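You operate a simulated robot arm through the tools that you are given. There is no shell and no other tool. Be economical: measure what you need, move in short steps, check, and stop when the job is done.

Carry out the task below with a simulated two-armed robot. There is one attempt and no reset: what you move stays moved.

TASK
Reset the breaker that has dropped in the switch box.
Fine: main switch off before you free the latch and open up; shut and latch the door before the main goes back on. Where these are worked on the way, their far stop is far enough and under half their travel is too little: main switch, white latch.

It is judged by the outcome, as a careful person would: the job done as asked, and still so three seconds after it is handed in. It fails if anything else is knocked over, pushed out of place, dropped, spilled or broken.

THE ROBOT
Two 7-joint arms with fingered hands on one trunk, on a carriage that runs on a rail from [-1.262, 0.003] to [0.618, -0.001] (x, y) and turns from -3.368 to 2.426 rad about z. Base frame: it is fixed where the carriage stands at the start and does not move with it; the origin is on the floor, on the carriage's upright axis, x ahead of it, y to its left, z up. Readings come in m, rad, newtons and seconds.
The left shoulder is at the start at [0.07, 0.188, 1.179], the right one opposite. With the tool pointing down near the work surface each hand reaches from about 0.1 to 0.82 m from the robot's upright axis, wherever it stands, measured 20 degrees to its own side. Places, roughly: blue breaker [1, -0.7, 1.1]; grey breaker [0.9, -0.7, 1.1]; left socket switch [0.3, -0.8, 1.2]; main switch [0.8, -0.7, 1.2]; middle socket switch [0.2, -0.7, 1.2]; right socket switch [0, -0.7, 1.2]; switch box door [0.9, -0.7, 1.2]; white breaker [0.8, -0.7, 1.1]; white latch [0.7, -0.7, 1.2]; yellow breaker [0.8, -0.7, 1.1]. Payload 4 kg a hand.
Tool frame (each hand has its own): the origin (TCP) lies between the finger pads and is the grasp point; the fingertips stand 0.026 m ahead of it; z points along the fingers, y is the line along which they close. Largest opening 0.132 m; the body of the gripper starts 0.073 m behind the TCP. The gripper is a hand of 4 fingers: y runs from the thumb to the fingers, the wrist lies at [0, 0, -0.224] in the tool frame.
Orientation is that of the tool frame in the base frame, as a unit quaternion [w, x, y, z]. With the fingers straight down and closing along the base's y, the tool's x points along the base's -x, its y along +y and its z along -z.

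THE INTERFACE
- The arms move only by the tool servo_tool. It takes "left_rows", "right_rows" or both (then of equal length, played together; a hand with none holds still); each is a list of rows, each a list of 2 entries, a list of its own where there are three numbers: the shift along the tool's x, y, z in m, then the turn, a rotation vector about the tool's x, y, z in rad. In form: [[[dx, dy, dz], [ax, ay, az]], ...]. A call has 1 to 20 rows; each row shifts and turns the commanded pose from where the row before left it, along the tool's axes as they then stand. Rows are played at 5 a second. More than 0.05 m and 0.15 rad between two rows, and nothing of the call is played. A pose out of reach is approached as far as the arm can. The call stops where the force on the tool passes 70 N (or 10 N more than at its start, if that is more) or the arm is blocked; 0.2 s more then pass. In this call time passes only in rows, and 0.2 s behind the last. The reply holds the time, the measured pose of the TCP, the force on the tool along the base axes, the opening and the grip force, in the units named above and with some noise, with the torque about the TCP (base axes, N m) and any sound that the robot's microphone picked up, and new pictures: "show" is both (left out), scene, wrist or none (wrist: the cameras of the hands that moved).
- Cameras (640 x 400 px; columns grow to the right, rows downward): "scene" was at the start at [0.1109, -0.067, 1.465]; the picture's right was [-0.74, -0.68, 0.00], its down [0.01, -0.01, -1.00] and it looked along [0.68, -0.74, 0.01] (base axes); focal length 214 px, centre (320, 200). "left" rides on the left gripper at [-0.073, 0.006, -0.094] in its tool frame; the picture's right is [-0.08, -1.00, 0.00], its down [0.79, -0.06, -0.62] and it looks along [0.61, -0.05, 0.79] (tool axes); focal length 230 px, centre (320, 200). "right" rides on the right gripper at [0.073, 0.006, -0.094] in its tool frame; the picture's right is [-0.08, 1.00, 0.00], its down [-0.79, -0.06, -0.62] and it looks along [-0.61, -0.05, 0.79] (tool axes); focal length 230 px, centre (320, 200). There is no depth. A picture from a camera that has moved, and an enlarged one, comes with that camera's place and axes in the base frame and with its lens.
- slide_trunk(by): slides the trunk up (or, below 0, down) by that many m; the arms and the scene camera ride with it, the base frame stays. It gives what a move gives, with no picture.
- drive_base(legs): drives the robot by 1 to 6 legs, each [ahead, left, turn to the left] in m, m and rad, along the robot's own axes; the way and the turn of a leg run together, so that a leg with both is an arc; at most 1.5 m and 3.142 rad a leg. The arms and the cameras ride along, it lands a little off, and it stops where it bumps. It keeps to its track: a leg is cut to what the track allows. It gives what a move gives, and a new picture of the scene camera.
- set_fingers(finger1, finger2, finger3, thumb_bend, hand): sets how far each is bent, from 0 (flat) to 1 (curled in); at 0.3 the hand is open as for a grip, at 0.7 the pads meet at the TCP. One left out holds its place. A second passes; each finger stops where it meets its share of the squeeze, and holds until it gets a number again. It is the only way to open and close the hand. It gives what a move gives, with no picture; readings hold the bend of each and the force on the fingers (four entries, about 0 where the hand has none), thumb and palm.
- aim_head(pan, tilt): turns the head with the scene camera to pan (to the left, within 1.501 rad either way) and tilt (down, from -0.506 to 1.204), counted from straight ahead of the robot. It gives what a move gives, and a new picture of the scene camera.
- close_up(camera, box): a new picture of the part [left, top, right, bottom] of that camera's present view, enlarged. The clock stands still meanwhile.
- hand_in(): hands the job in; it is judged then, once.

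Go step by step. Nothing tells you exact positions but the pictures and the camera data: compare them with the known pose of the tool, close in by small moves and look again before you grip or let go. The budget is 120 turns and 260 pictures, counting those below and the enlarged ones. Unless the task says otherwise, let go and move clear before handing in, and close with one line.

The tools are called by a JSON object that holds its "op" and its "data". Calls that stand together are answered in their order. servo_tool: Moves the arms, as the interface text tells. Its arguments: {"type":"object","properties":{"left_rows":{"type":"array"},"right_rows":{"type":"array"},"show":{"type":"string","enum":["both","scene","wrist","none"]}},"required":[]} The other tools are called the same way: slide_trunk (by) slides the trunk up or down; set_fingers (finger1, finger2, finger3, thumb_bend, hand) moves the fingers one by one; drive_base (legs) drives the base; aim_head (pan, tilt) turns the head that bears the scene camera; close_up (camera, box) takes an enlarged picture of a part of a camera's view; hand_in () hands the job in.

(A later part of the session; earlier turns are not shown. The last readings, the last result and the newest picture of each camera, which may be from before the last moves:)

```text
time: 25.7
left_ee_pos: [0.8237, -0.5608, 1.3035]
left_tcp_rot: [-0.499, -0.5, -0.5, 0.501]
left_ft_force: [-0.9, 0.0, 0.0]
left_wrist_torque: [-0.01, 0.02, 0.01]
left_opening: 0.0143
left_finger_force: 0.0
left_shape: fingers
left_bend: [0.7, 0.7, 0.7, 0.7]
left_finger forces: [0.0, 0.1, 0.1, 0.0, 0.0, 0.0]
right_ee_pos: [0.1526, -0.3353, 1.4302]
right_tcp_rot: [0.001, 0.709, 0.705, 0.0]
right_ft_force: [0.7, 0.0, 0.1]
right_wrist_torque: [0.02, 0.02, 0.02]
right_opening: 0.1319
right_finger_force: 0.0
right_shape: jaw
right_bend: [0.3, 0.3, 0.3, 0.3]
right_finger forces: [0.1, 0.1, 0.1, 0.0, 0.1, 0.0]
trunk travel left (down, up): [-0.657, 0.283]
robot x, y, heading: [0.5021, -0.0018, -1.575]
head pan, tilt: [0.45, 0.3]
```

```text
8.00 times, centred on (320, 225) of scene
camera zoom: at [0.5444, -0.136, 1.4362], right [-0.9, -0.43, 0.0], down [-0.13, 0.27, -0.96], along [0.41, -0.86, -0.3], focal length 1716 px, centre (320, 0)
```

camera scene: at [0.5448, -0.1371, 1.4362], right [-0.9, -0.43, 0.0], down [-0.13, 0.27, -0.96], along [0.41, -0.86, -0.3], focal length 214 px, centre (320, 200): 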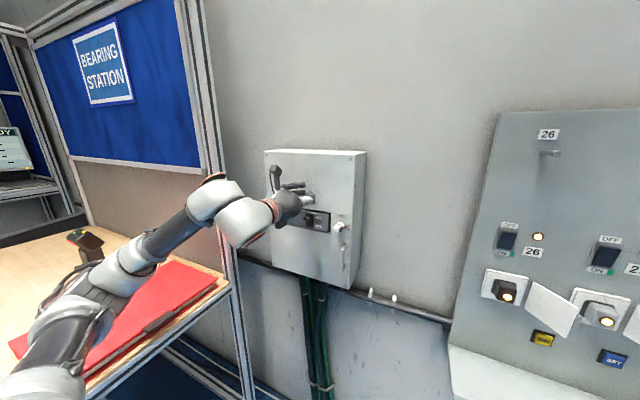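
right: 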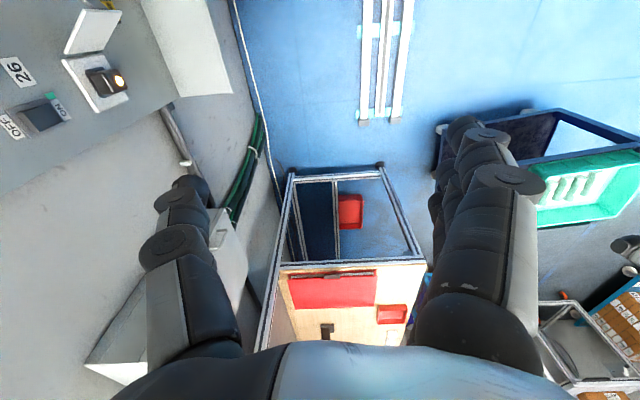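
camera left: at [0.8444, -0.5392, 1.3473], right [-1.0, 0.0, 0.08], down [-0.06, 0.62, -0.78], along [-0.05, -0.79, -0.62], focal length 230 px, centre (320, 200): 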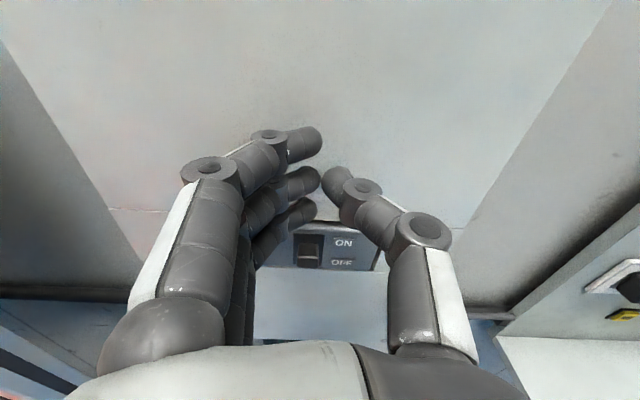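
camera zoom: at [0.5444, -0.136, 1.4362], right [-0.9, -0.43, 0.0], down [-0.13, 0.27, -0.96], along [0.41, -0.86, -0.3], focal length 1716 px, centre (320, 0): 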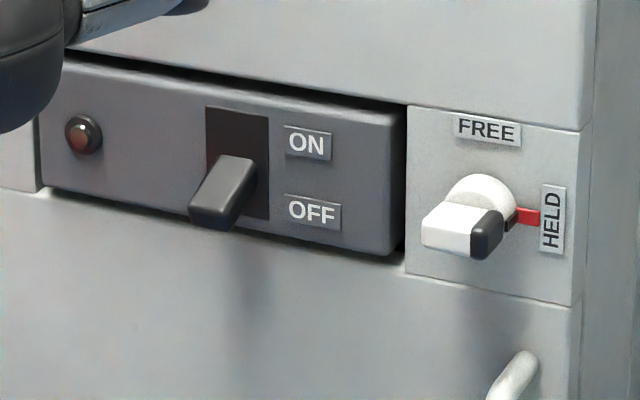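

The main switch is OFF and its lamp is out. Next is the latch: I'll roll the hand 90° so thumb and finger2 close vertically on the latch blade, then half-close the fingers.

{"op": "servo_tool", "data": {"left_rows": [[[0, 0, 0], [0, 0, 0.143]], [[0, 0, 0], [0, 0, 0.143]], [[0, 0, 0], [0, 0, 0.143]], [[0, 0, 0], [0, 0, 0.143]], [[0, 0, 0], [0, 0, 0.143]], [[0, 0, 0], [0, 0, 0.143]], [[0, 0, 0], [0, 0, 0.143]], [[0, 0, 0], [0, 0, 0.143]], [[0, 0, 0], [0, 0, 0.143]], [[0, 0, 0], [0, 0, 0.143]], [[0, 0, 0], [0, 0, 0.141]]], "show": "scene"}}

{"op": "set_fingers", "data": {"hand": "left", "finger1": 0.5, "finger2": 0.5, "finger3": 0.5, "thumb_bend": 0.5}}

```text
time: 28.1
left_ee_pos: [0.8257, -0.5602, 1.3031]
left_tcp_rot: [0.707, 0.707, -0.001, 0.001]
left_ft_force: [0.2, -0.4, 0.1]
left_wrist_torque: [-0.06, -0.01, 0.02]
left_opening: 0.0145
left_finger_force: 0.1
left_shape: fingers
left_bend: [0.7, 0.7, 0.7, 0.7]
left_finger forces: [0.0, 0.0, 0.0, 0.0, 0.0, 0.0]
right_ee_pos: [0.1542, -0.3354, 1.4314]
right_tcp_rot: [0.001, 0.709, 0.706, -0.001]
right_ft_force: [0.4, -0.7, -0.2]
right_wrist_torque: [0.03, 0.02, -0.02]
right_opening: 0.1319
right_finger_force: 0.1
right_shape: jaw
right_bend: [0.3, 0.3, 0.3, 0.3]
right_finger forces: [0.0, 0.1, 0.0, 0.1, 0.0, 0.0]
trunk travel left (down, up): [-0.657, 0.283]
robot x, y, heading: [0.5048, -0.0026, -1.57]
head pan, tilt: [0.45, 0.3]
camera scene: at [0.545, -0.1361, 1.4363], right [-0.9, -0.43, 0.0], down [-0.13, 0.27, -0.96], along [0.41, -0.86, -0.3], focal length 214 px, centre (320, 200)
```

scene: 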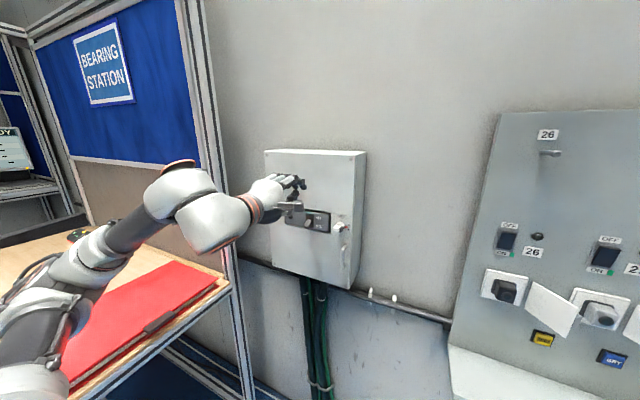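

```text
time: 29.1
left_ee_pos: [0.8261, -0.5618, 1.3025]
left_tcp_rot: [0.707, 0.707, 0.001, -0.001]
left_ft_force: [-0.9, 1.0, 0.4]
left_wrist_torque: [0.01, 0.04, 0.01]
left_opening: 0.0698
left_finger_force: 0.1
left_shape: fingers
left_bend: [0.5, 0.5, 0.5, 0.5]
left_finger forces: [0.0, 0.0, 0.0, 0.2, 0.0, 0.0]
right_ee_pos: [0.1543, -0.3349, 1.4306]
right_tcp_rot: [0.001, 0.708, 0.706, 0.0]
right_ft_force: [0.0, -0.5, 0.6]
right_wrist_torque: [0.01, 0.07, -0.02]
right_opening: 0.1319
right_finger_force: 0.2
right_shape: jaw
right_bend: [0.3, 0.3, 0.3, 0.3]
right_finger forces: [0.0, 0.0, 0.1, 0.1, 0.0, 0.0]
trunk travel left (down, up): [-0.657, 0.283]
robot x, y, heading: [0.5063, 0.0014, -1.573]
head pan, tilt: [0.45, 0.3]
```

Opening is 7 cm. I'll move in front of the latch.

{"op": "servo_tool", "data": {"left_rows": [[[-0.029, -0.04, 0], [0, 0, 0]], [[-0.029, -0.04, 0], [0, 0, 0]], [[-0.028, -0.04, 0.005], [0, 0, 0]]]}}

{"op": "close_up", "data": {"camera": "left", "box": [220, 130, 420, 255]}}

{"op": "close_up", "data": {"camera": "scene", "box": [290, 195, 386, 255]}}

```text
time: 29.9
left_ee_pos: [0.7531, -0.5657, 1.2048]
left_tcp_rot: [0.707, 0.707, 0.001, -0.001]
left_ft_force: [-0.8, -0.2, -0.6]
left_wrist_torque: [-0.01, 0.06, 0.03]
left_opening: 0.0699
left_finger_force: 0.1
left_shape: fingers
left_bend: [0.5, 0.5, 0.5, 0.5]
left_finger forces: [0.0, 0.0, 0.0, 0.0, 0.1, 0.0]
left hand out of reach, approached as far as the arm can: row 3
right_ee_pos: [0.1541, -0.3352, 1.4308]
right_tcp_rot: [0.001, 0.708, 0.706, 0.0]
right_ft_force: [-0.5, -0.5, 0.1]
right_wrist_torque: [-0.02, 0.0, 0.02]
right_opening: 0.1318
right_finger_force: 0.1
right_shape: jaw
right_bend: [0.3, 0.3, 0.3, 0.3]
right_finger forces: [0.0, 0.0, 0.1, 0.1, 0.0, 0.0]
trunk travel left (down, up): [-0.657, 0.283]
robot x, y, heading: [0.5044, 0.002, -1.572]
head pan, tilt: [0.45, 0.3]
camera scene: at [0.5451, -0.136, 1.4363], right [-0.9, -0.43, 0.0], down [-0.13, 0.27, -0.96], along [0.41, -0.86, -0.3], focal length 214 px, centre (320, 200)
camera left: at [0.6812, -0.4699, 1.2095], right [-0.08, 0.0, -1.0], down [0.78, 0.62, -0.06], along [0.61, -0.79, -0.05], focal length 230 px, centre (320, 200)
```

scene: 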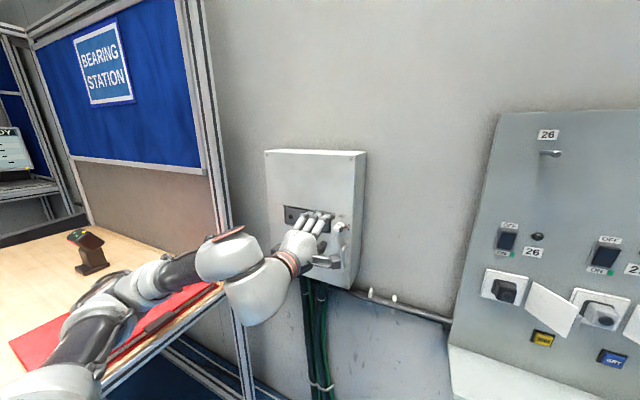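
left: 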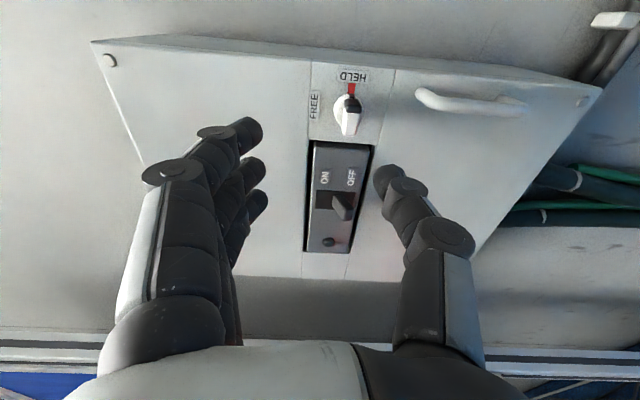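

```text
3.20 times, centred on (320, 192) of left
camera zoom: at [0.6812, -0.4699, 1.2095], right [-0.08, 0.0, -1.0], down [0.78, 0.62, -0.06], along [0.61, -0.79, -0.05], focal length 736 px, centre (320, 224)
```

zoom: 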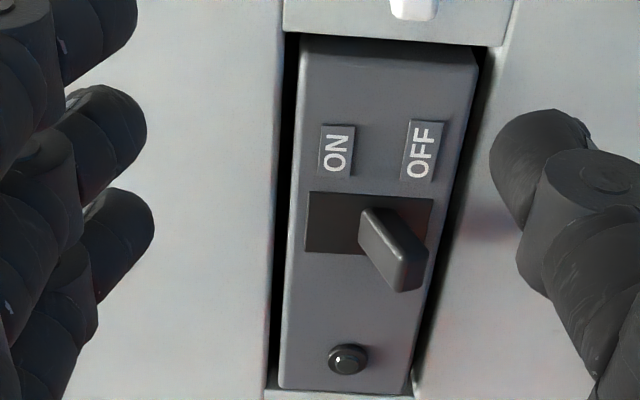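

```text
6.67 times, centred on (338, 225) of scene
camera zoom: at [0.5451, -0.136, 1.4363], right [-0.9, -0.43, 0.0], down [-0.13, 0.27, -0.96], along [0.41, -0.86, -0.3], focal length 1430 px, centre (200, 33)
```

zoom: 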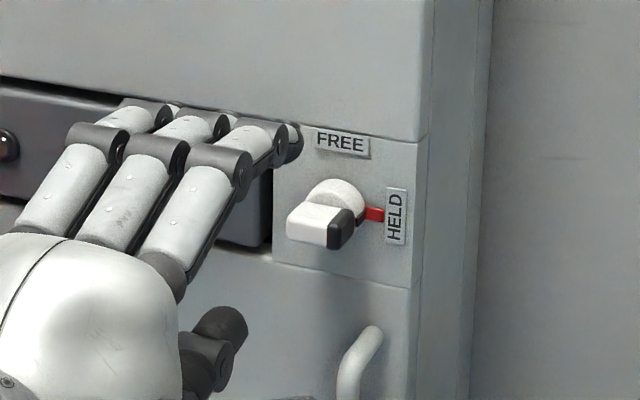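

At this roll the arm reaches its limit here, but it was fine further left and higher relative to the body. I'll shift the base 8.5 cm right and lower the trunk 12 cm, which brings the latch into that zone.

{"op": "drive_base", "data": {"legs": [[0, -0.085, 0]]}}

{"op": "slide_trunk", "data": {"by": -0.12}}

```text
time: 31.0
left_ee_pos: [0.6718, -0.564, 1.2029]
left_tcp_rot: [0.707, 0.707, 0.0, -0.001]
left_ft_force: [0.8, 0.1, -0.9]
left_wrist_torque: [-0.01, 0.02, 0.0]
left_opening: 0.0703
left_finger_force: 0.0
left_shape: fingers
left_bend: [0.5, 0.5, 0.5, 0.5]
left_finger forces: [0.0, 0.1, 0.1, 0.0, 0.0, 0.0]
right_ee_pos: [0.0729, -0.3349, 1.4316]
right_tcp_rot: [0.001, 0.709, 0.706, -0.001]
right_ft_force: [-0.4, 0.0, 0.8]
right_wrist_torque: [0.02, 0.0, 0.0]
right_opening: 0.1318
right_finger_force: 0.1
right_shape: jaw
right_bend: [0.3, 0.3, 0.3, 0.3]
right_finger forces: [0.0, 0.0, 0.0, 0.1, 0.0, 0.1]
trunk travel left (down, up): [-0.657, 0.283]
robot x, y, heading: [0.4199, -0.0013, -1.571]
head pan, tilt: [0.45, 0.3]
camera scene: at [0.4636, -0.1359, 1.4362], right [-0.9, -0.43, 0.0], down [-0.13, 0.27, -0.96], along [0.41, -0.86, -0.3], focal length 214 px, centre (320, 200)
```

scene: 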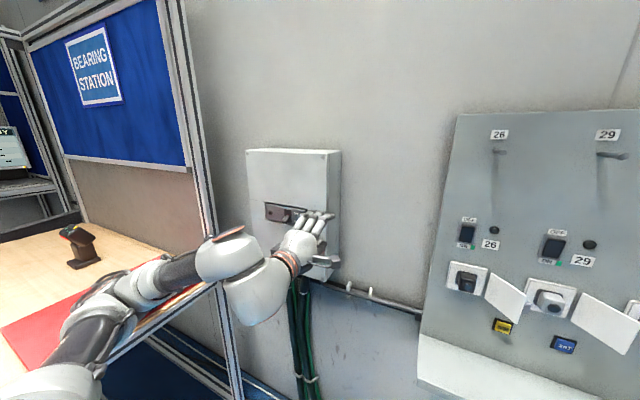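

```text
time: 32.5
left_ee_pos: [0.6711, -0.565, 1.0847]
left_tcp_rot: [0.707, 0.707, 0.001, -0.001]
left_ft_force: [0.5, -0.3, 0.5]
left_wrist_torque: [0.01, 0.03, 0.02]
left_opening: 0.0701
left_finger_force: 0.0
left_shape: fingers
left_bend: [0.5, 0.5, 0.5, 0.5]
left_finger forces: [0.0, 0.0, 0.0, 0.0, 0.0, 0.0]
right_ee_pos: [0.0719, -0.3366, 1.3106]
right_tcp_rot: [0.0, 0.707, 0.707, -0.001]
right_ft_force: [0.9, -0.1, 0.5]
right_wrist_torque: [0.01, -0.03, 0.02]
right_opening: 0.1318
right_finger_force: 0.0
right_shape: jaw
right_bend: [0.3, 0.3, 0.3, 0.3]
right_finger forces: [0.1, 0.0, 0.1, 0.0, 0.1, 0.1]
trunk travel left (down, up): [-0.537, 0.403]
robot x, y, heading: [0.4222, -0.0, -1.573]
head pan, tilt: [0.45, 0.3]
```

Next I'll move back in front of the latch.

{"op": "servo_tool", "data": {"left_rows": [[[0.035, 0.049, 0], [0, 0, 0]], [[0.034, 0.035, 0], [0, 0, 0]], [[0, 0.013, 0.02], [0, 0, 0]]]}}

{"op": "close_up", "data": {"camera": "left", "box": [220, 60, 420, 185]}}

```text
refused: row 1 steps farther than a row can; nothing moved
```

```text
3.20 times, centred on (320, 122) of left
camera zoom: at [0.5989, -0.4698, 1.0897], right [-0.08, 0.0, -1.0], down [0.78, 0.62, -0.06], along [0.62, -0.79, -0.05], focal length 736 px, centre (320, 448)
```

zoom: 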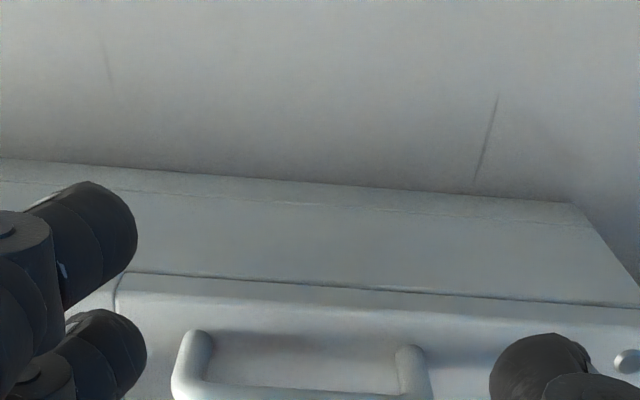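

{"op": "servo_tool", "data": {"left_rows": [[[0.023, 0.033, 0], [0, 0, 0]], [[0.023, 0.033, 0], [0, 0, 0]], [[0.023, 0.031, 0], [0, 0, 0]], [[0, 0, 0.02], [0, 0, 0]]]}}

{"op": "close_up", "data": {"camera": "left", "box": [220, 100, 420, 225]}}

{"op": "close_up", "data": {"camera": "scene", "box": [260, 155, 340, 205]}}

```text
time: 33.5
left_ee_pos: [0.7405, -0.5855, 1.1803]
left_tcp_rot: [0.706, 0.708, 0.0, 0.0]
left_ft_force: [-0.2, 0.6, -0.1]
left_wrist_torque: [0.04, -0.01, -0.01]
left_opening: 0.07
left_finger_force: 0.0
left_shape: fingers
left_bend: [0.5, 0.5, 0.5, 0.5]
left_finger forces: [0.0, 0.1, 0.1, 0.1, 0.1, 0.0]
right_ee_pos: [0.0719, -0.3377, 1.3093]
right_tcp_rot: [0.001, 0.708, 0.706, 0.001]
right_ft_force: [0.9, -0.4, 0.3]
right_wrist_torque: [0.02, -0.02, 0.02]
right_opening: 0.132
right_finger_force: 0.0
right_shape: jaw
right_bend: [0.3, 0.3, 0.3, 0.3]
right_finger forces: [0.0, 0.1, 0.0, 0.0, 0.0, 0.1]
trunk travel left (down, up): [-0.537, 0.403]
robot x, y, heading: [0.4218, -0.0058, -1.57]
head pan, tilt: [0.45, 0.3]
camera scene: at [0.4617, -0.1374, 1.3161], right [-0.9, -0.43, 0.0], down [-0.13, 0.27, -0.95], along [0.42, -0.86, -0.3], focal length 214 px, centre (320, 200)
camera left: at [0.668, -0.4911, 1.1869], right [-0.08, 0.0, -1.0], down [0.78, 0.62, -0.06], along [0.62, -0.79, -0.05], focal length 230 px, centre (320, 200)
```

scene: 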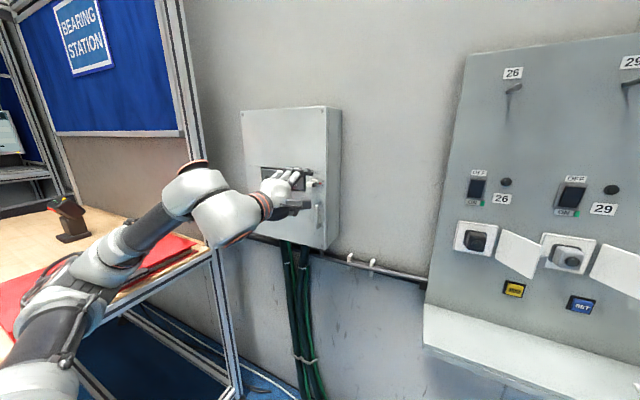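
left: 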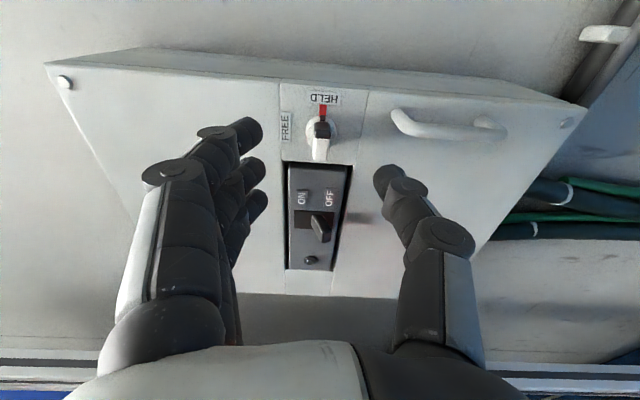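

```text
3.20 times, centred on (320, 162) of left
camera zoom: at [0.668, -0.4911, 1.1869], right [-0.08, 0.0, -1.0], down [0.78, 0.62, -0.06], along [0.62, -0.79, -0.05], focal length 736 px, centre (320, 320)
```

zoom: 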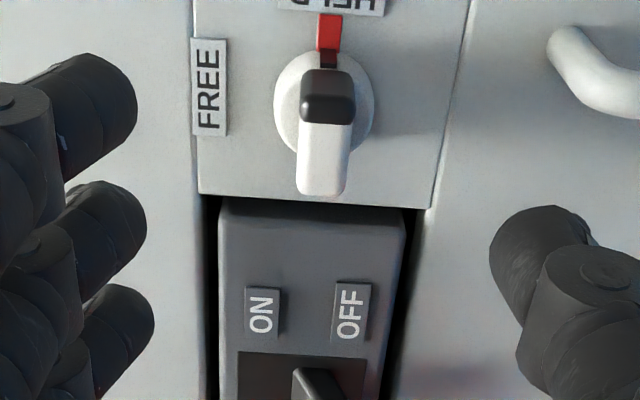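

```text
8.00 times, centred on (300, 180) of scene
camera zoom: at [0.4617, -0.1374, 1.3161], right [-0.9, -0.43, 0.0], down [-0.13, 0.27, -0.95], along [0.42, -0.86, -0.3], focal length 1716 px, centre (480, 360)
```

zoom: 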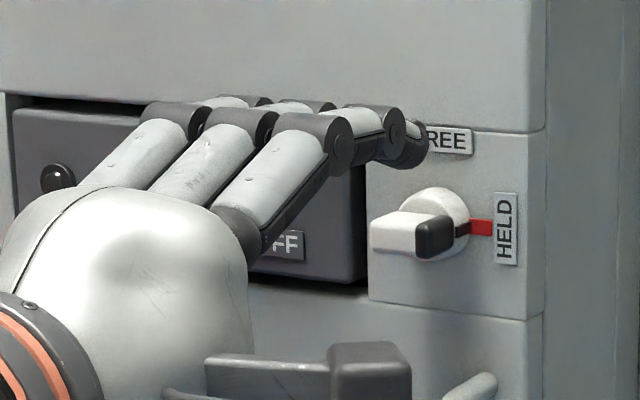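

Reachable now and centred on the latch blade, which is about 30×12 mm. I'll advance 5.5 cm.

{"op": "servo_tool", "data": {"left_rows": [[[0, 0.001, 0.02], [0, 0, 0]], [[0, 0, 0.02], [0, 0, 0]], [[0, 0, 0.017], [0, 0, 0]]], "show": "none"}}

{"op": "close_up", "data": {"camera": "left", "box": [220, 60, 420, 185]}}

{"op": "close_up", "data": {"camera": "scene", "box": [260, 155, 340, 205]}}

```text
time: 34.3
left_ee_pos: [0.7387, -0.6416, 1.1813]
left_tcp_rot: [0.707, 0.707, 0.0, 0.0]
left_ft_force: [-0.5, -0.1, -0.3]
left_wrist_torque: [0.0, 0.02, -0.01]
left_opening: 0.0702
left_finger_force: 0.1
left_shape: fingers
left_bend: [0.5, 0.5, 0.5, 0.5]
left_finger forces: [0.0, 0.1, 0.0, 0.0, 0.1, 0.1]
right_ee_pos: [0.0713, -0.3351, 1.3108]
right_tcp_rot: [-0.001, 0.708, 0.706, 0.001]
right_ft_force: [0.0, -0.3, 0.0]
right_wrist_torque: [0.05, 0.01, 0.03]
right_opening: 0.132
right_finger_force: 0.1
right_shape: jaw
right_bend: [0.3, 0.3, 0.3, 0.3]
right_finger forces: [0.1, 0.0, 0.1, 0.1, 0.1, 0.0]
trunk travel left (down, up): [-0.537, 0.403]
robot x, y, heading: [0.4237, -0.0017, -1.569]
head pan, tilt: [0.45, 0.3]
```

```text
3.20 times, centred on (320, 122) of left
camera zoom: at [0.6674, -0.5463, 1.1881], right [-0.08, 0.0, -1.0], down [0.78, 0.62, -0.06], along [0.61, -0.79, -0.05], focal length 736 px, centre (320, 448)
```

zoom: 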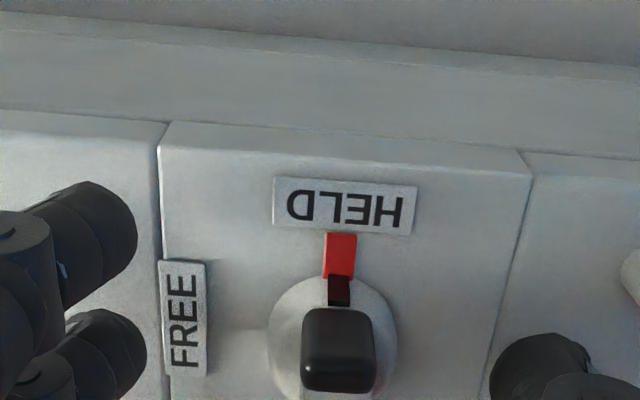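

```text
8.00 times, centred on (300, 180) of scene
camera zoom: at [0.462, -0.1364, 1.3162], right [-0.9, -0.43, 0.0], down [-0.13, 0.27, -0.96], along [0.42, -0.86, -0.3], focal length 1716 px, centre (480, 360)
```

zoom: 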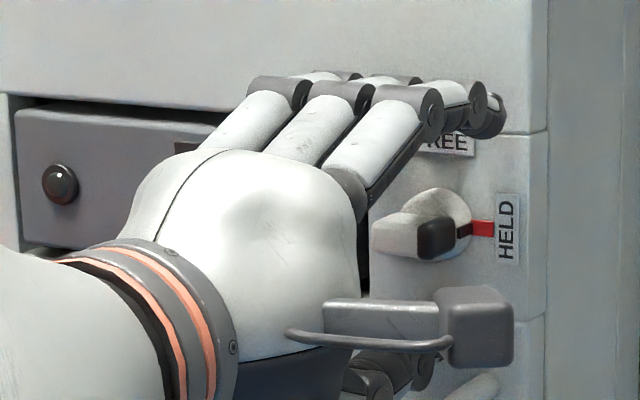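

Well positioned. I'll pinch the blade with finger2 and thumb.

{"op": "set_fingers", "data": {"hand": "left", "finger2": 0.75, "thumb_bend": 0.75}}

{"op": "close_up", "data": {"camera": "left", "box": [220, 100, 420, 225]}}

{"op": "close_up", "data": {"camera": "scene", "box": [260, 155, 340, 205]}}

```text
time: 35.3
left_ee_pos: [0.7403, -0.6403, 1.1816]
left_tcp_rot: [0.706, 0.708, 0.001, 0.0]
left_ft_force: [-1.2, 0.2, -6.3]
left_wrist_torque: [0.08, -0.04, -0.08]
left_opening: 0.0444
left_finger_force: 9.8
left_shape: fingers
left_bend: [0.5, 0.7, 0.5, 0.69]
left_finger forces: [0.0, 5.7, 0.0, 0.0, 14.1, 0.0]
right_ee_pos: [0.0712, -0.3366, 1.3101]
right_tcp_rot: [0.0, 0.708, 0.706, 0.0]
right_ft_force: [-0.1, -0.9, 0.2]
right_wrist_torque: [-0.02, -0.01, 0.0]
right_opening: 0.1317
right_finger_force: 0.1
right_shape: jaw
right_bend: [0.3, 0.3, 0.3, 0.3]
right_finger forces: [0.0, 0.1, 0.0, 0.0, 0.0, 0.0]
trunk travel left (down, up): [-0.537, 0.403]
robot x, y, heading: [0.4256, 0.0011, -1.572]
head pan, tilt: [0.45, 0.3]
```

```text
3.20 times, centred on (320, 162) of left
camera zoom: at [0.6676, -0.5464, 1.1875], right [-0.08, 0.0, -1.0], down [0.78, 0.62, -0.06], along [0.61, -0.79, -0.05], focal length 736 px, centre (320, 320)
```

zoom: 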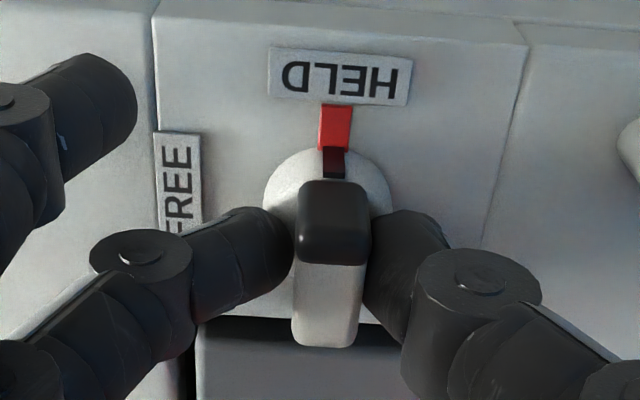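

```text
8.00 times, centred on (300, 180) of scene
camera zoom: at [0.4622, -0.1368, 1.3161], right [-0.9, -0.43, 0.0], down [-0.13, 0.27, -0.96], along [0.41, -0.86, -0.3], focal length 1716 px, centre (480, 360)
```

zoom: 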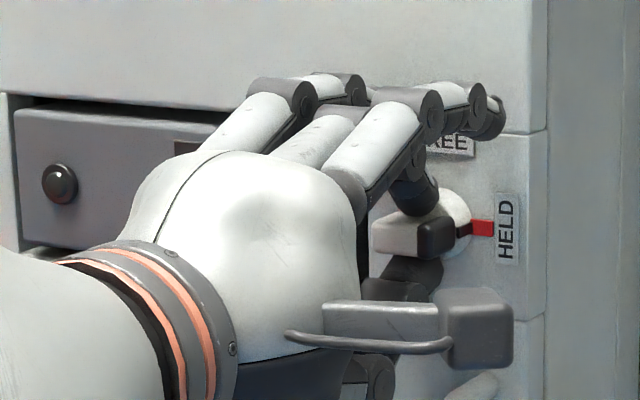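

The blade is pinched. Now I'll twist counter-clockwise (negative tool z), first half.

{"op": "servo_tool", "data": {"left_rows": [[[0, 0, 0], [0, 0, -0.1]], [[0, 0, 0], [0, 0, -0.1]], [[0, 0, 0], [0, 0, -0.1]], [[0, 0, 0], [0, 0, -0.1]], [[0, 0, 0], [0, 0, -0.1]], [[0, 0, 0], [0, 0, -0.1]], [[0, 0, 0], [0, 0, -0.1]], [[0, 0, 0], [0, 0, -0.1]]], "show": "none"}}

{"op": "close_up", "data": {"camera": "left", "box": [220, 100, 420, 225]}}

{"op": "close_up", "data": {"camera": "scene", "box": [260, 155, 340, 205]}}

```text
time: 37.1
left_ee_pos: [0.7396, -0.6421, 1.1815]
left_tcp_rot: [0.651, 0.651, 0.277, -0.276]
left_ft_force: [0.6, 5.7, -7.0]
left_wrist_torque: [0.13, -0.01, 0.02]
left_opening: 0.0444
left_finger_force: 11.9
left_shape: fingers
left_bend: [0.5, 0.71, 0.5, 0.69]
left_finger forces: [0.1, 7.4, 0.0, 0.0, 16.7, 0.0]
right_ee_pos: [0.0717, -0.3355, 1.3107]
right_tcp_rot: [0.001, 0.708, 0.706, -0.001]
right_ft_force: [-0.6, -0.5, 0.4]
right_wrist_torque: [-0.02, 0.01, 0.02]
right_opening: 0.1319
right_finger_force: 0.0
right_shape: jaw
right_bend: [0.3, 0.3, 0.3, 0.3]
right_finger forces: [0.0, 0.0, 0.0, 0.1, 0.1, 0.1]
trunk travel left (down, up): [-0.537, 0.403]
robot x, y, heading: [0.4178, -0.0006, -1.566]
head pan, tilt: [0.45, 0.3]
```

```text
3.20 times, centred on (320, 162) of left
camera zoom: at [0.695, -0.5471, 1.2381], right [-0.77, 0.0, -0.64], down [0.5, 0.62, -0.61], along [0.39, -0.79, -0.48], focal length 736 px, centre (320, 320)
```

zoom: 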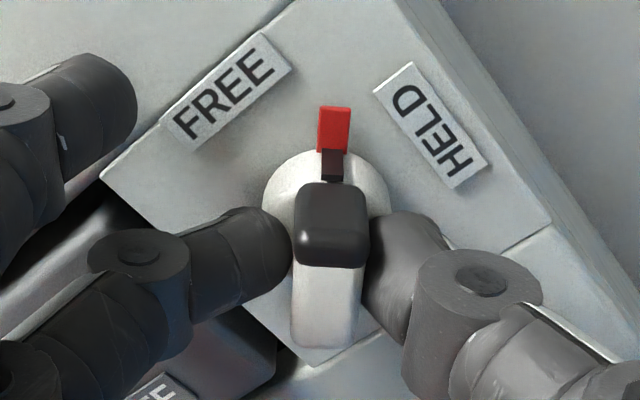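

```text
8.00 times, centred on (300, 180) of scene
camera zoom: at [0.4626, -0.1356, 1.3163], right [-0.9, -0.43, 0.0], down [-0.13, 0.27, -0.96], along [0.41, -0.86, -0.3], focal length 1716 px, centre (480, 360)
```

zoom: 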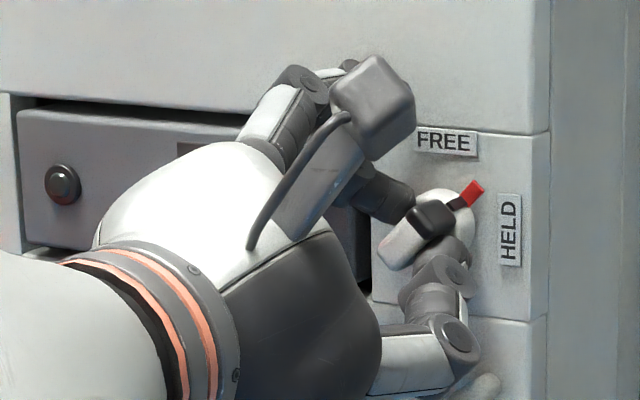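

The latch is turning with the hand. I'll finish the twist.

{"op": "servo_tool", "data": {"left_rows": [[[0, 0, 0], [0, 0, -0.1]], [[0, 0, 0], [0, 0, -0.1]], [[0, 0, 0], [0, 0, -0.1]], [[0, 0, 0], [0, 0, -0.1]], [[0, 0, 0], [0, 0, -0.1]], [[0, 0, 0], [0, 0, -0.1]], [[0, 0, 0], [0, 0, -0.1]], [[0, 0, 0], [0, 0, -0.08]]], "show": "none"}}

{"op": "close_up", "data": {"camera": "left", "box": [220, 100, 420, 225]}}

{"op": "close_up", "data": {"camera": "scene", "box": [260, 155, 340, 205]}}

```text
time: 38.9
left_ee_pos: [0.74, -0.6409, 1.1817]
left_tcp_rot: [0.498, 0.496, 0.504, -0.502]
left_ft_force: [-0.6, 0.0, -3.3]
left_wrist_torque: [0.08, -0.05, 0.13]
left_opening: 0.0432
left_finger_force: 9.9
left_shape: fingers
left_bend: [0.5, 0.71, 0.5, 0.69]
left_finger forces: [0.0, 9.1, 0.0, 0.1, 10.4, 0.0]
right_ee_pos: [0.0715, -0.3369, 1.3106]
right_tcp_rot: [0.001, 0.708, 0.706, 0.0]
right_ft_force: [0.4, -0.2, 0.5]
right_wrist_torque: [-0.01, 0.01, 0.0]
right_opening: 0.1317
right_finger_force: 0.0
right_shape: jaw
right_bend: [0.3, 0.3, 0.3, 0.3]
right_finger forces: [0.1, 0.0, 0.0, 0.0, 0.1, 0.1]
trunk travel left (down, up): [-0.537, 0.403]
robot x, y, heading: [0.4205, -0.0012, -1.569]
head pan, tilt: [0.45, 0.3]
```

```text
3.20 times, centred on (320, 162) of left
camera zoom: at [0.7478, -0.5468, 1.2541], right [-1.0, 0.0, 0.09], down [-0.07, 0.62, -0.78], along [-0.05, -0.79, -0.61], focal length 736 px, centre (320, 320)
```

zoom: 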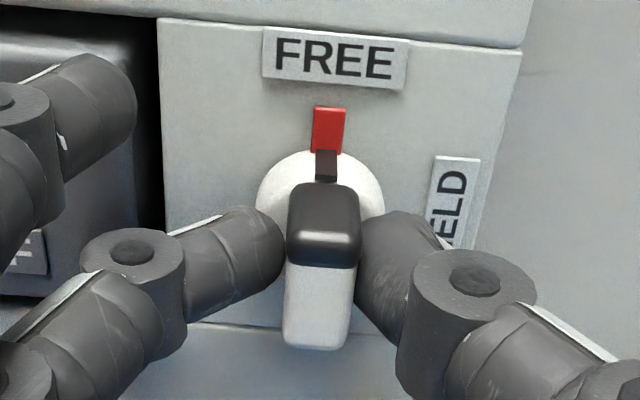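

```text
8.00 times, centred on (300, 180) of scene
camera zoom: at [0.4622, -0.1363, 1.3163], right [-0.9, -0.43, 0.0], down [-0.13, 0.27, -0.96], along [0.41, -0.86, -0.3], focal length 1716 px, centre (480, 360)
```

zoom: 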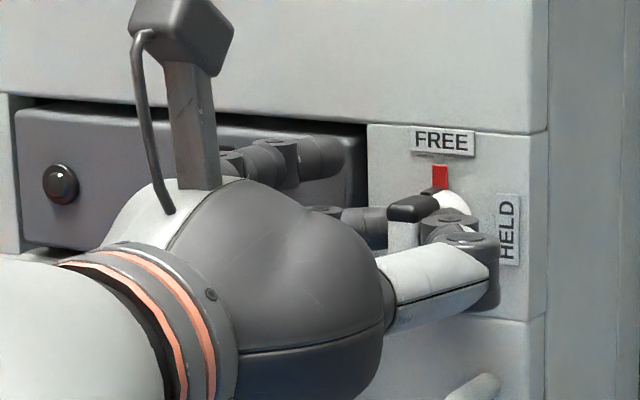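

The latch reads FREE. I'll let go, back off, and look at the handle.

{"op": "set_fingers", "data": {"hand": "left", "finger2": 0.5, "thumb_bend": 0.5}}

{"op": "servo_tool", "data": {"left_rows": [[[0, 0, -0.03], [0, 0, 0]], [[0, 0, -0.03], [0, 0, 0]], [[0.025, -0.01, -0.02], [0, 0, 0]], [[0.03, -0.01, 0], [0, 0, 0]]]}}

{"op": "close_up", "data": {"camera": "left", "box": [220, 100, 420, 225]}}

{"op": "close_up", "data": {"camera": "scene", "box": [260, 165, 356, 225]}}

```text
time: 39.9
left_ee_pos: [0.7397, -0.6412, 1.1801]
left_tcp_rot: [0.497, 0.497, 0.503, -0.502]
left_ft_force: [0.7, -0.1, 0.2]
left_wrist_torque: [-0.03, -0.01, 0.01]
left_opening: 0.0697
left_finger_force: 0.1
left_shape: fingers
left_bend: [0.5, 0.5, 0.5, 0.5]
left_finger forces: [0.0, 0.0, 0.0, 0.0, 0.0, 0.1]
right_ee_pos: [0.0714, -0.336, 1.3104]
right_tcp_rot: [0.001, 0.709, 0.705, 0.0]
right_ft_force: [-0.1, -0.4, -0.1]
right_wrist_torque: [-0.01, 0.01, 0.0]
right_opening: 0.1319
right_finger_force: 0.0
right_shape: jaw
right_bend: [0.3, 0.3, 0.3, 0.3]
right_finger forces: [0.1, 0.0, 0.1, 0.0, 0.0, 0.1]
trunk travel left (down, up): [-0.537, 0.403]
robot x, y, heading: [0.4232, -0.0016, -1.574]
head pan, tilt: [0.45, 0.3]
```

```text
time: 40.9
left_ee_pos: [0.7194, -0.5621, 1.1242]
left_tcp_rot: [0.497, 0.497, 0.503, -0.503]
left_ft_force: [-0.2, -0.5, -0.8]
left_wrist_torque: [0.01, 0.02, 0.01]
left_opening: 0.0702
left_finger_force: 0.0
left_shape: fingers
left_bend: [0.5, 0.5, 0.5, 0.5]
left_finger forces: [0.1, 0.1, 0.0, 0.0, 0.1, 0.1]
right_ee_pos: [0.0719, -0.3365, 1.311]
right_tcp_rot: [0.001, 0.708, 0.706, -0.001]
right_ft_force: [-0.5, -0.2, 0.2]
right_wrist_torque: [0.02, 0.05, -0.04]
right_opening: 0.1318
right_finger_force: 0.1
right_shape: jaw
right_bend: [0.3, 0.3, 0.3, 0.3]
right_finger forces: [0.0, 0.0, 0.1, 0.0, 0.0, 0.0]
trunk travel left (down, up): [-0.537, 0.403]
robot x, y, heading: [0.4179, -0.0015, -1.571]
head pan, tilt: [0.45, 0.3]
camera scene: at [0.4622, -0.1364, 1.3163], right [-0.9, -0.43, 0.0], down [-0.13, 0.27, -0.96], along [0.41, -0.86, -0.3], focal length 214 px, centre (320, 200)
camera left: at [0.7271, -0.4665, 1.1985], right [-1.0, 0.0, 0.09], down [-0.07, 0.62, -0.78], along [-0.05, -0.79, -0.61], focal length 230 px, centre (320, 200)
```

scene: 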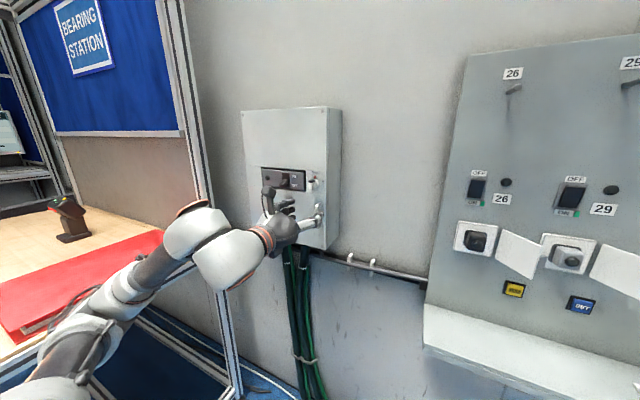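
left: 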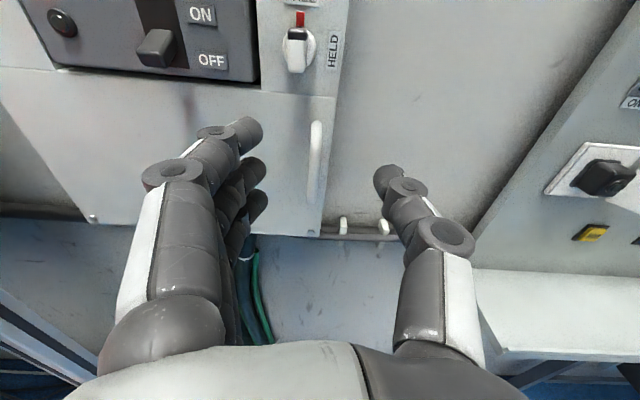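

```text
3.20 times, centred on (320, 162) of left
camera zoom: at [0.7271, -0.4665, 1.1985], right [-1.0, 0.0, 0.09], down [-0.07, 0.62, -0.78], along [-0.05, -0.79, -0.61], focal length 736 px, centre (320, 320)
```

zoom: 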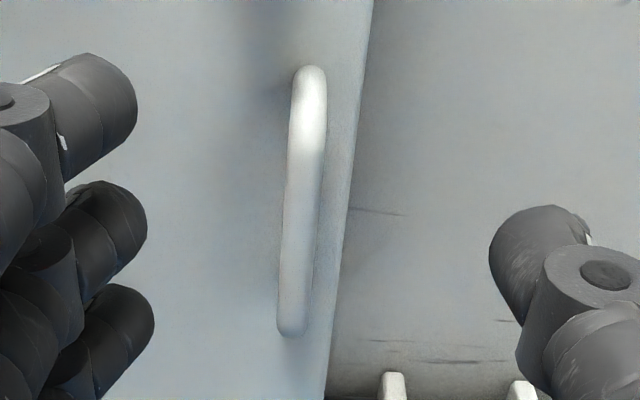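

```text
6.67 times, centred on (308, 195) of scene
camera zoom: at [0.4622, -0.1364, 1.3163], right [-0.9, -0.43, 0.0], down [-0.13, 0.27, -0.96], along [0.41, -0.86, -0.3], focal length 1430 px, centre (400, 233)
```

zoom: 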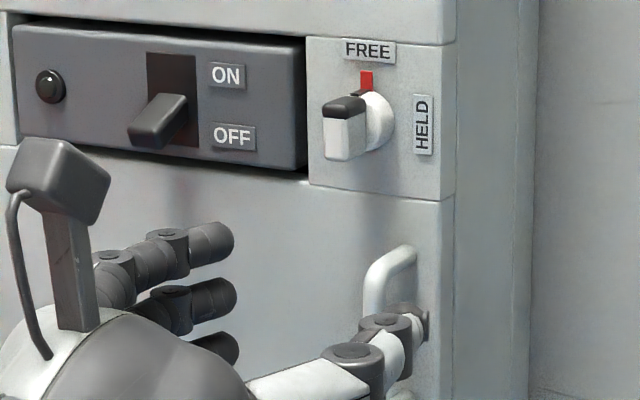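

The handle bar is at x≈0.724, y≈-0.645, z 1.056–1.136. I'll close in around it.

{"op": "servo_tool", "data": {"left_rows": [[[0.014, 0.003, 0.02], [0, 0, 0]], [[0.014, 0.002, 0.02], [0, 0, 0]], [[0, 0, 0.02], [0, 0, 0]], [[0, 0, 0.018], [0, 0, 0]]], "show": "wrist"}}

{"op": "close_up", "data": {"camera": "scene", "box": [260, 165, 356, 225]}}

```text
time: 41.9
left_ee_pos: [0.7231, -0.6393, 1.0975]
left_tcp_rot: [0.497, 0.497, 0.503, -0.502]
left_ft_force: [-0.8, 0.6, 0.4]
left_wrist_torque: [0.03, 0.01, 0.0]
left_opening: 0.0701
left_finger_force: 0.0
left_shape: fingers
left_bend: [0.5, 0.5, 0.5, 0.5]
left_finger forces: [0.0, 0.1, 0.0, 0.0, 0.1, 0.0]
right_ee_pos: [0.0716, -0.3362, 1.3103]
right_tcp_rot: [0.0, 0.707, 0.707, 0.0]
right_ft_force: [0.7, 0.2, 0.7]
right_wrist_torque: [0.03, 0.04, 0.02]
right_opening: 0.1315
right_finger_force: 0.0
right_shape: jaw
right_bend: [0.3, 0.3, 0.3, 0.3]
right_finger forces: [0.0, 0.0, 0.0, 0.0, 0.0, 0.1]
trunk travel left (down, up): [-0.537, 0.403]
robot x, y, heading: [0.4231, 0.0021, -1.564]
head pan, tilt: [0.45, 0.3]
camera left: at [0.731, -0.5455, 1.1716], right [-1.0, 0.0, 0.09], down [-0.07, 0.62, -0.78], along [-0.05, -0.79, -0.61], focal length 230 px, centre (320, 200)
```

left: 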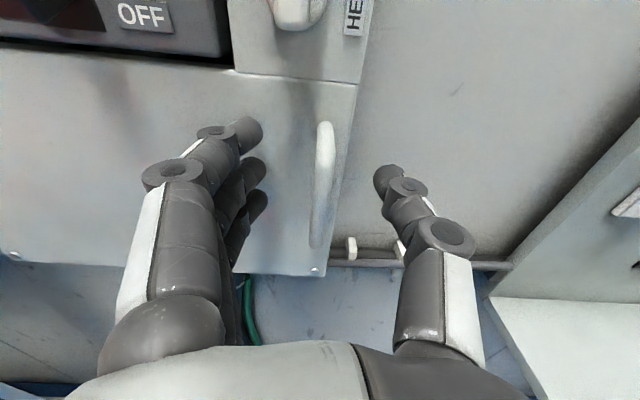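

```text
6.67 times, centred on (308, 195) of scene
camera zoom: at [0.4622, -0.1364, 1.3162], right [-0.9, -0.43, 0.0], down [-0.13, 0.27, -0.96], along [0.42, -0.86, -0.3], focal length 1430 px, centre (400, 233)
```

zoom: 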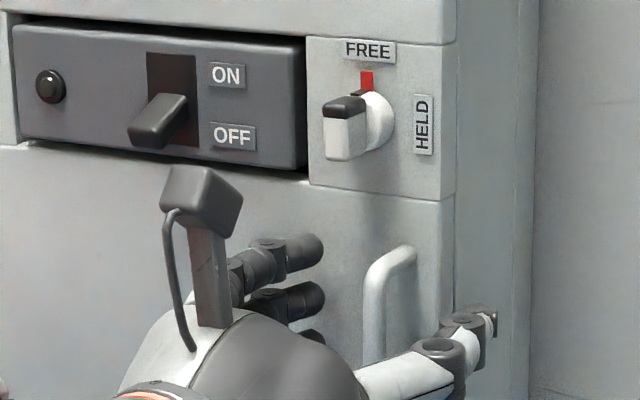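

Aligned with the bar. I'll go slightly deeper and close all fingers on it.

{"op": "servo_tool", "data": {"left_rows": [[[0, 0, 0.006], [0, 0, 0]]], "show": "none"}}

{"op": "set_fingers", "data": {"hand": "left", "finger1": 0.8, "finger2": 0.8, "finger3": 0.8, "thumb_bend": 0.75}}

{"op": "close_up", "data": {"camera": "left", "box": [220, 100, 420, 225]}}

{"op": "close_up", "data": {"camera": "scene", "box": [260, 165, 356, 225]}}

```text
time: 42.3
left_ee_pos: [0.7232, -0.6448, 1.099]
left_tcp_rot: [0.497, 0.497, 0.503, -0.502]
left_ft_force: [-0.8, -0.2, -0.4]
left_wrist_torque: [0.01, 0.04, 0.04]
left_opening: 0.0702
left_finger_force: 0.1
left_shape: fingers
left_bend: [0.5, 0.5, 0.5, 0.5]
left_finger forces: [0.0, 0.0, 0.1, 0.1, 0.1, 0.0]
right_ee_pos: [0.0714, -0.3374, 1.3097]
right_tcp_rot: [0.001, 0.708, 0.706, 0.0]
right_ft_force: [-0.5, 0.2, 0.4]
right_wrist_torque: [0.0, 0.03, 0.03]
right_opening: 0.1317
right_finger_force: 0.1
right_shape: jaw
right_bend: [0.3, 0.3, 0.3, 0.3]
right_finger forces: [0.1, 0.0, 0.0, 0.0, 0.0, 0.1]
trunk travel left (down, up): [-0.537, 0.403]
robot x, y, heading: [0.42, 0.0009, -1.57]
head pan, tilt: [0.45, 0.3]
```

```text
time: 43.3
left_ee_pos: [0.7271, -0.6456, 1.0997]
left_tcp_rot: [0.498, 0.496, 0.504, -0.502]
left_ft_force: [12.6, -2.5, 3.1]
left_wrist_torque: [-0.1, 0.11, 0.1]
left_opening: 0.0123
left_finger_force: 6.7
left_shape: fingers
left_bend: [0.77, 0.74, 0.78, 0.72]
left_finger forces: [9.7, 0.0, 3.9, 0.0, 0.0, 0.1]
right_ee_pos: [0.0737, -0.3364, 1.3113]
right_tcp_rot: [0.0, 0.707, 0.707, -0.001]
right_ft_force: [0.8, 0.0, 0.4]
right_wrist_torque: [0.02, 0.04, -0.01]
right_opening: 0.132
right_finger_force: 0.0
right_shape: jaw
right_bend: [0.3, 0.3, 0.3, 0.3]
right_finger forces: [0.0, 0.0, 0.0, 0.0, 0.1, 0.1]
trunk travel left (down, up): [-0.537, 0.403]
robot x, y, heading: [0.4208, 0.0007, -1.569]
head pan, tilt: [0.45, 0.3]
```

```text
3.20 times, centred on (320, 162) of left
camera zoom: at [0.7339, -0.5511, 1.1717], right [-1.0, 0.0, 0.09], down [-0.07, 0.62, -0.78], along [-0.05, -0.79, -0.61], focal length 736 px, centre (320, 320)
```

zoom: 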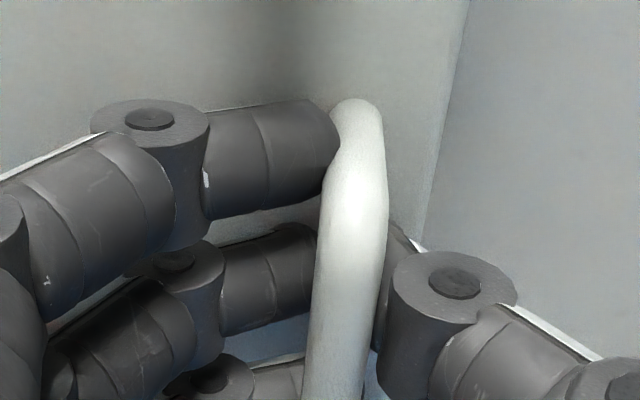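

```text
6.67 times, centred on (308, 195) of scene
camera zoom: at [0.4646, -0.1359, 1.3162], right [-0.9, -0.43, 0.0], down [-0.13, 0.27, -0.95], along [0.41, -0.86, -0.3], focal length 1430 px, centre (400, 233)
```

zoom: 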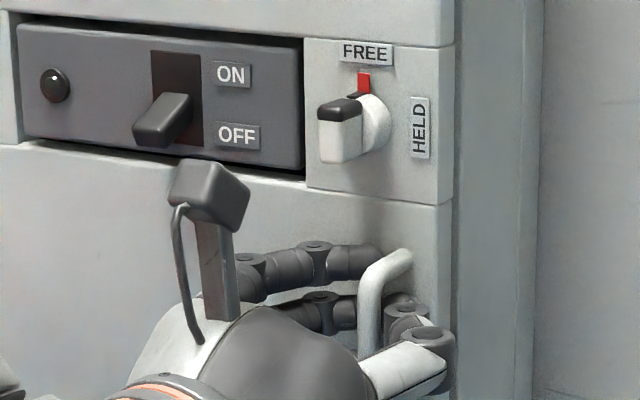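

The bar is caught between the fingers and thumb. I'll start pulling the door along its arc.

{"op": "servo_tool", "data": {"left_rows": [[[0, 0.002, -0.014], [0.05, 0, 0]], [[0, 0.002, -0.014], [0.05, 0, 0]], [[0, 0.003, -0.014], [0.05, 0, 0]], [[0, 0.003, -0.014], [0.05, 0, 0]]]}}

{"op": "close_up", "data": {"camera": "left", "box": [220, 100, 420, 225]}}

```text
time: 44.3
left_ee_pos: [0.7392, -0.5893, 1.0972]
left_tcp_rot: [-0.444, -0.544, -0.451, 0.551]
left_ft_force: [11.6, -3.5, 4.5]
left_wrist_torque: [-0.02, 0.13, 0.12]
left_opening: 0.0131
left_finger_force: 6.4
left_shape: fingers
left_bend: [0.78, 0.74, 0.78, 0.72]
left_finger forces: [9.6, 0.0, 3.6, 0.0, 0.0, 0.0]
right_ee_pos: [0.0727, -0.3343, 1.3123]
right_tcp_rot: [0.0, 0.708, 0.706, -0.001]
right_ft_force: [-0.3, -0.8, -1.0]
right_wrist_torque: [-0.03, -0.03, -0.01]
right_opening: 0.1316
right_finger_force: 0.1
right_shape: jaw
right_bend: [0.3, 0.3, 0.3, 0.3]
right_finger forces: [0.0, 0.1, 0.1, 0.1, 0.0, 0.1]
trunk travel left (down, up): [-0.537, 0.403]
robot x, y, heading: [0.4197, -0.0028, -1.568]
head pan, tilt: [0.45, 0.3]
camera scene: at [0.4646, -0.1356, 1.3162], right [-0.9, -0.43, 0.0], down [-0.13, 0.27, -0.96], along [0.41, -0.86, -0.3], focal length 214 px, centre (320, 200)
camera left: at [0.7652, -0.4982, 1.1707], right [-0.98, 0.2, 0.09], down [0.05, 0.62, -0.79], along [-0.21, -0.76, -0.61], focal length 230 px, centre (320, 200)
```

scene: 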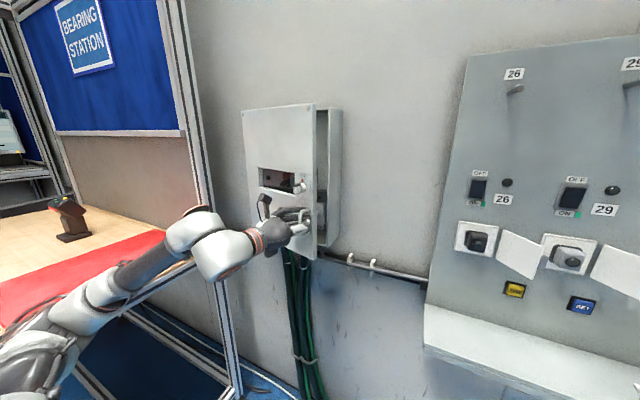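
left: 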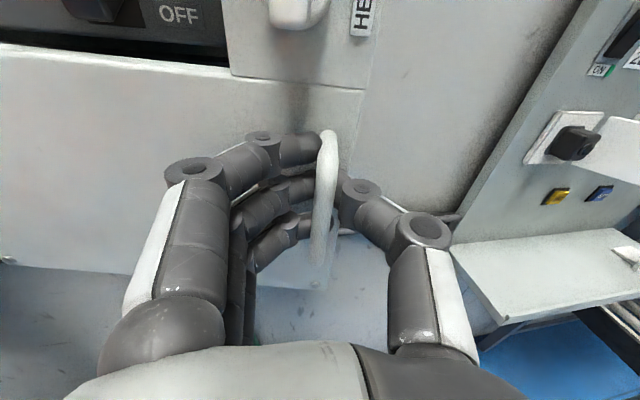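

```text
3.20 times, centred on (320, 162) of left
camera zoom: at [0.7652, -0.4982, 1.1707], right [-0.98, 0.2, 0.09], down [0.05, 0.62, -0.79], along [-0.21, -0.76, -0.61], focal length 736 px, centre (320, 320)
```

zoom: 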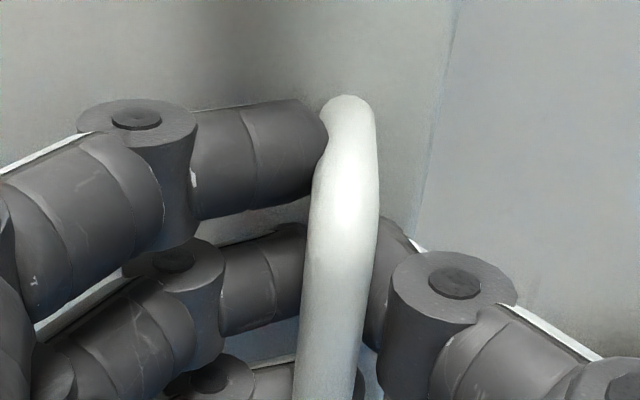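

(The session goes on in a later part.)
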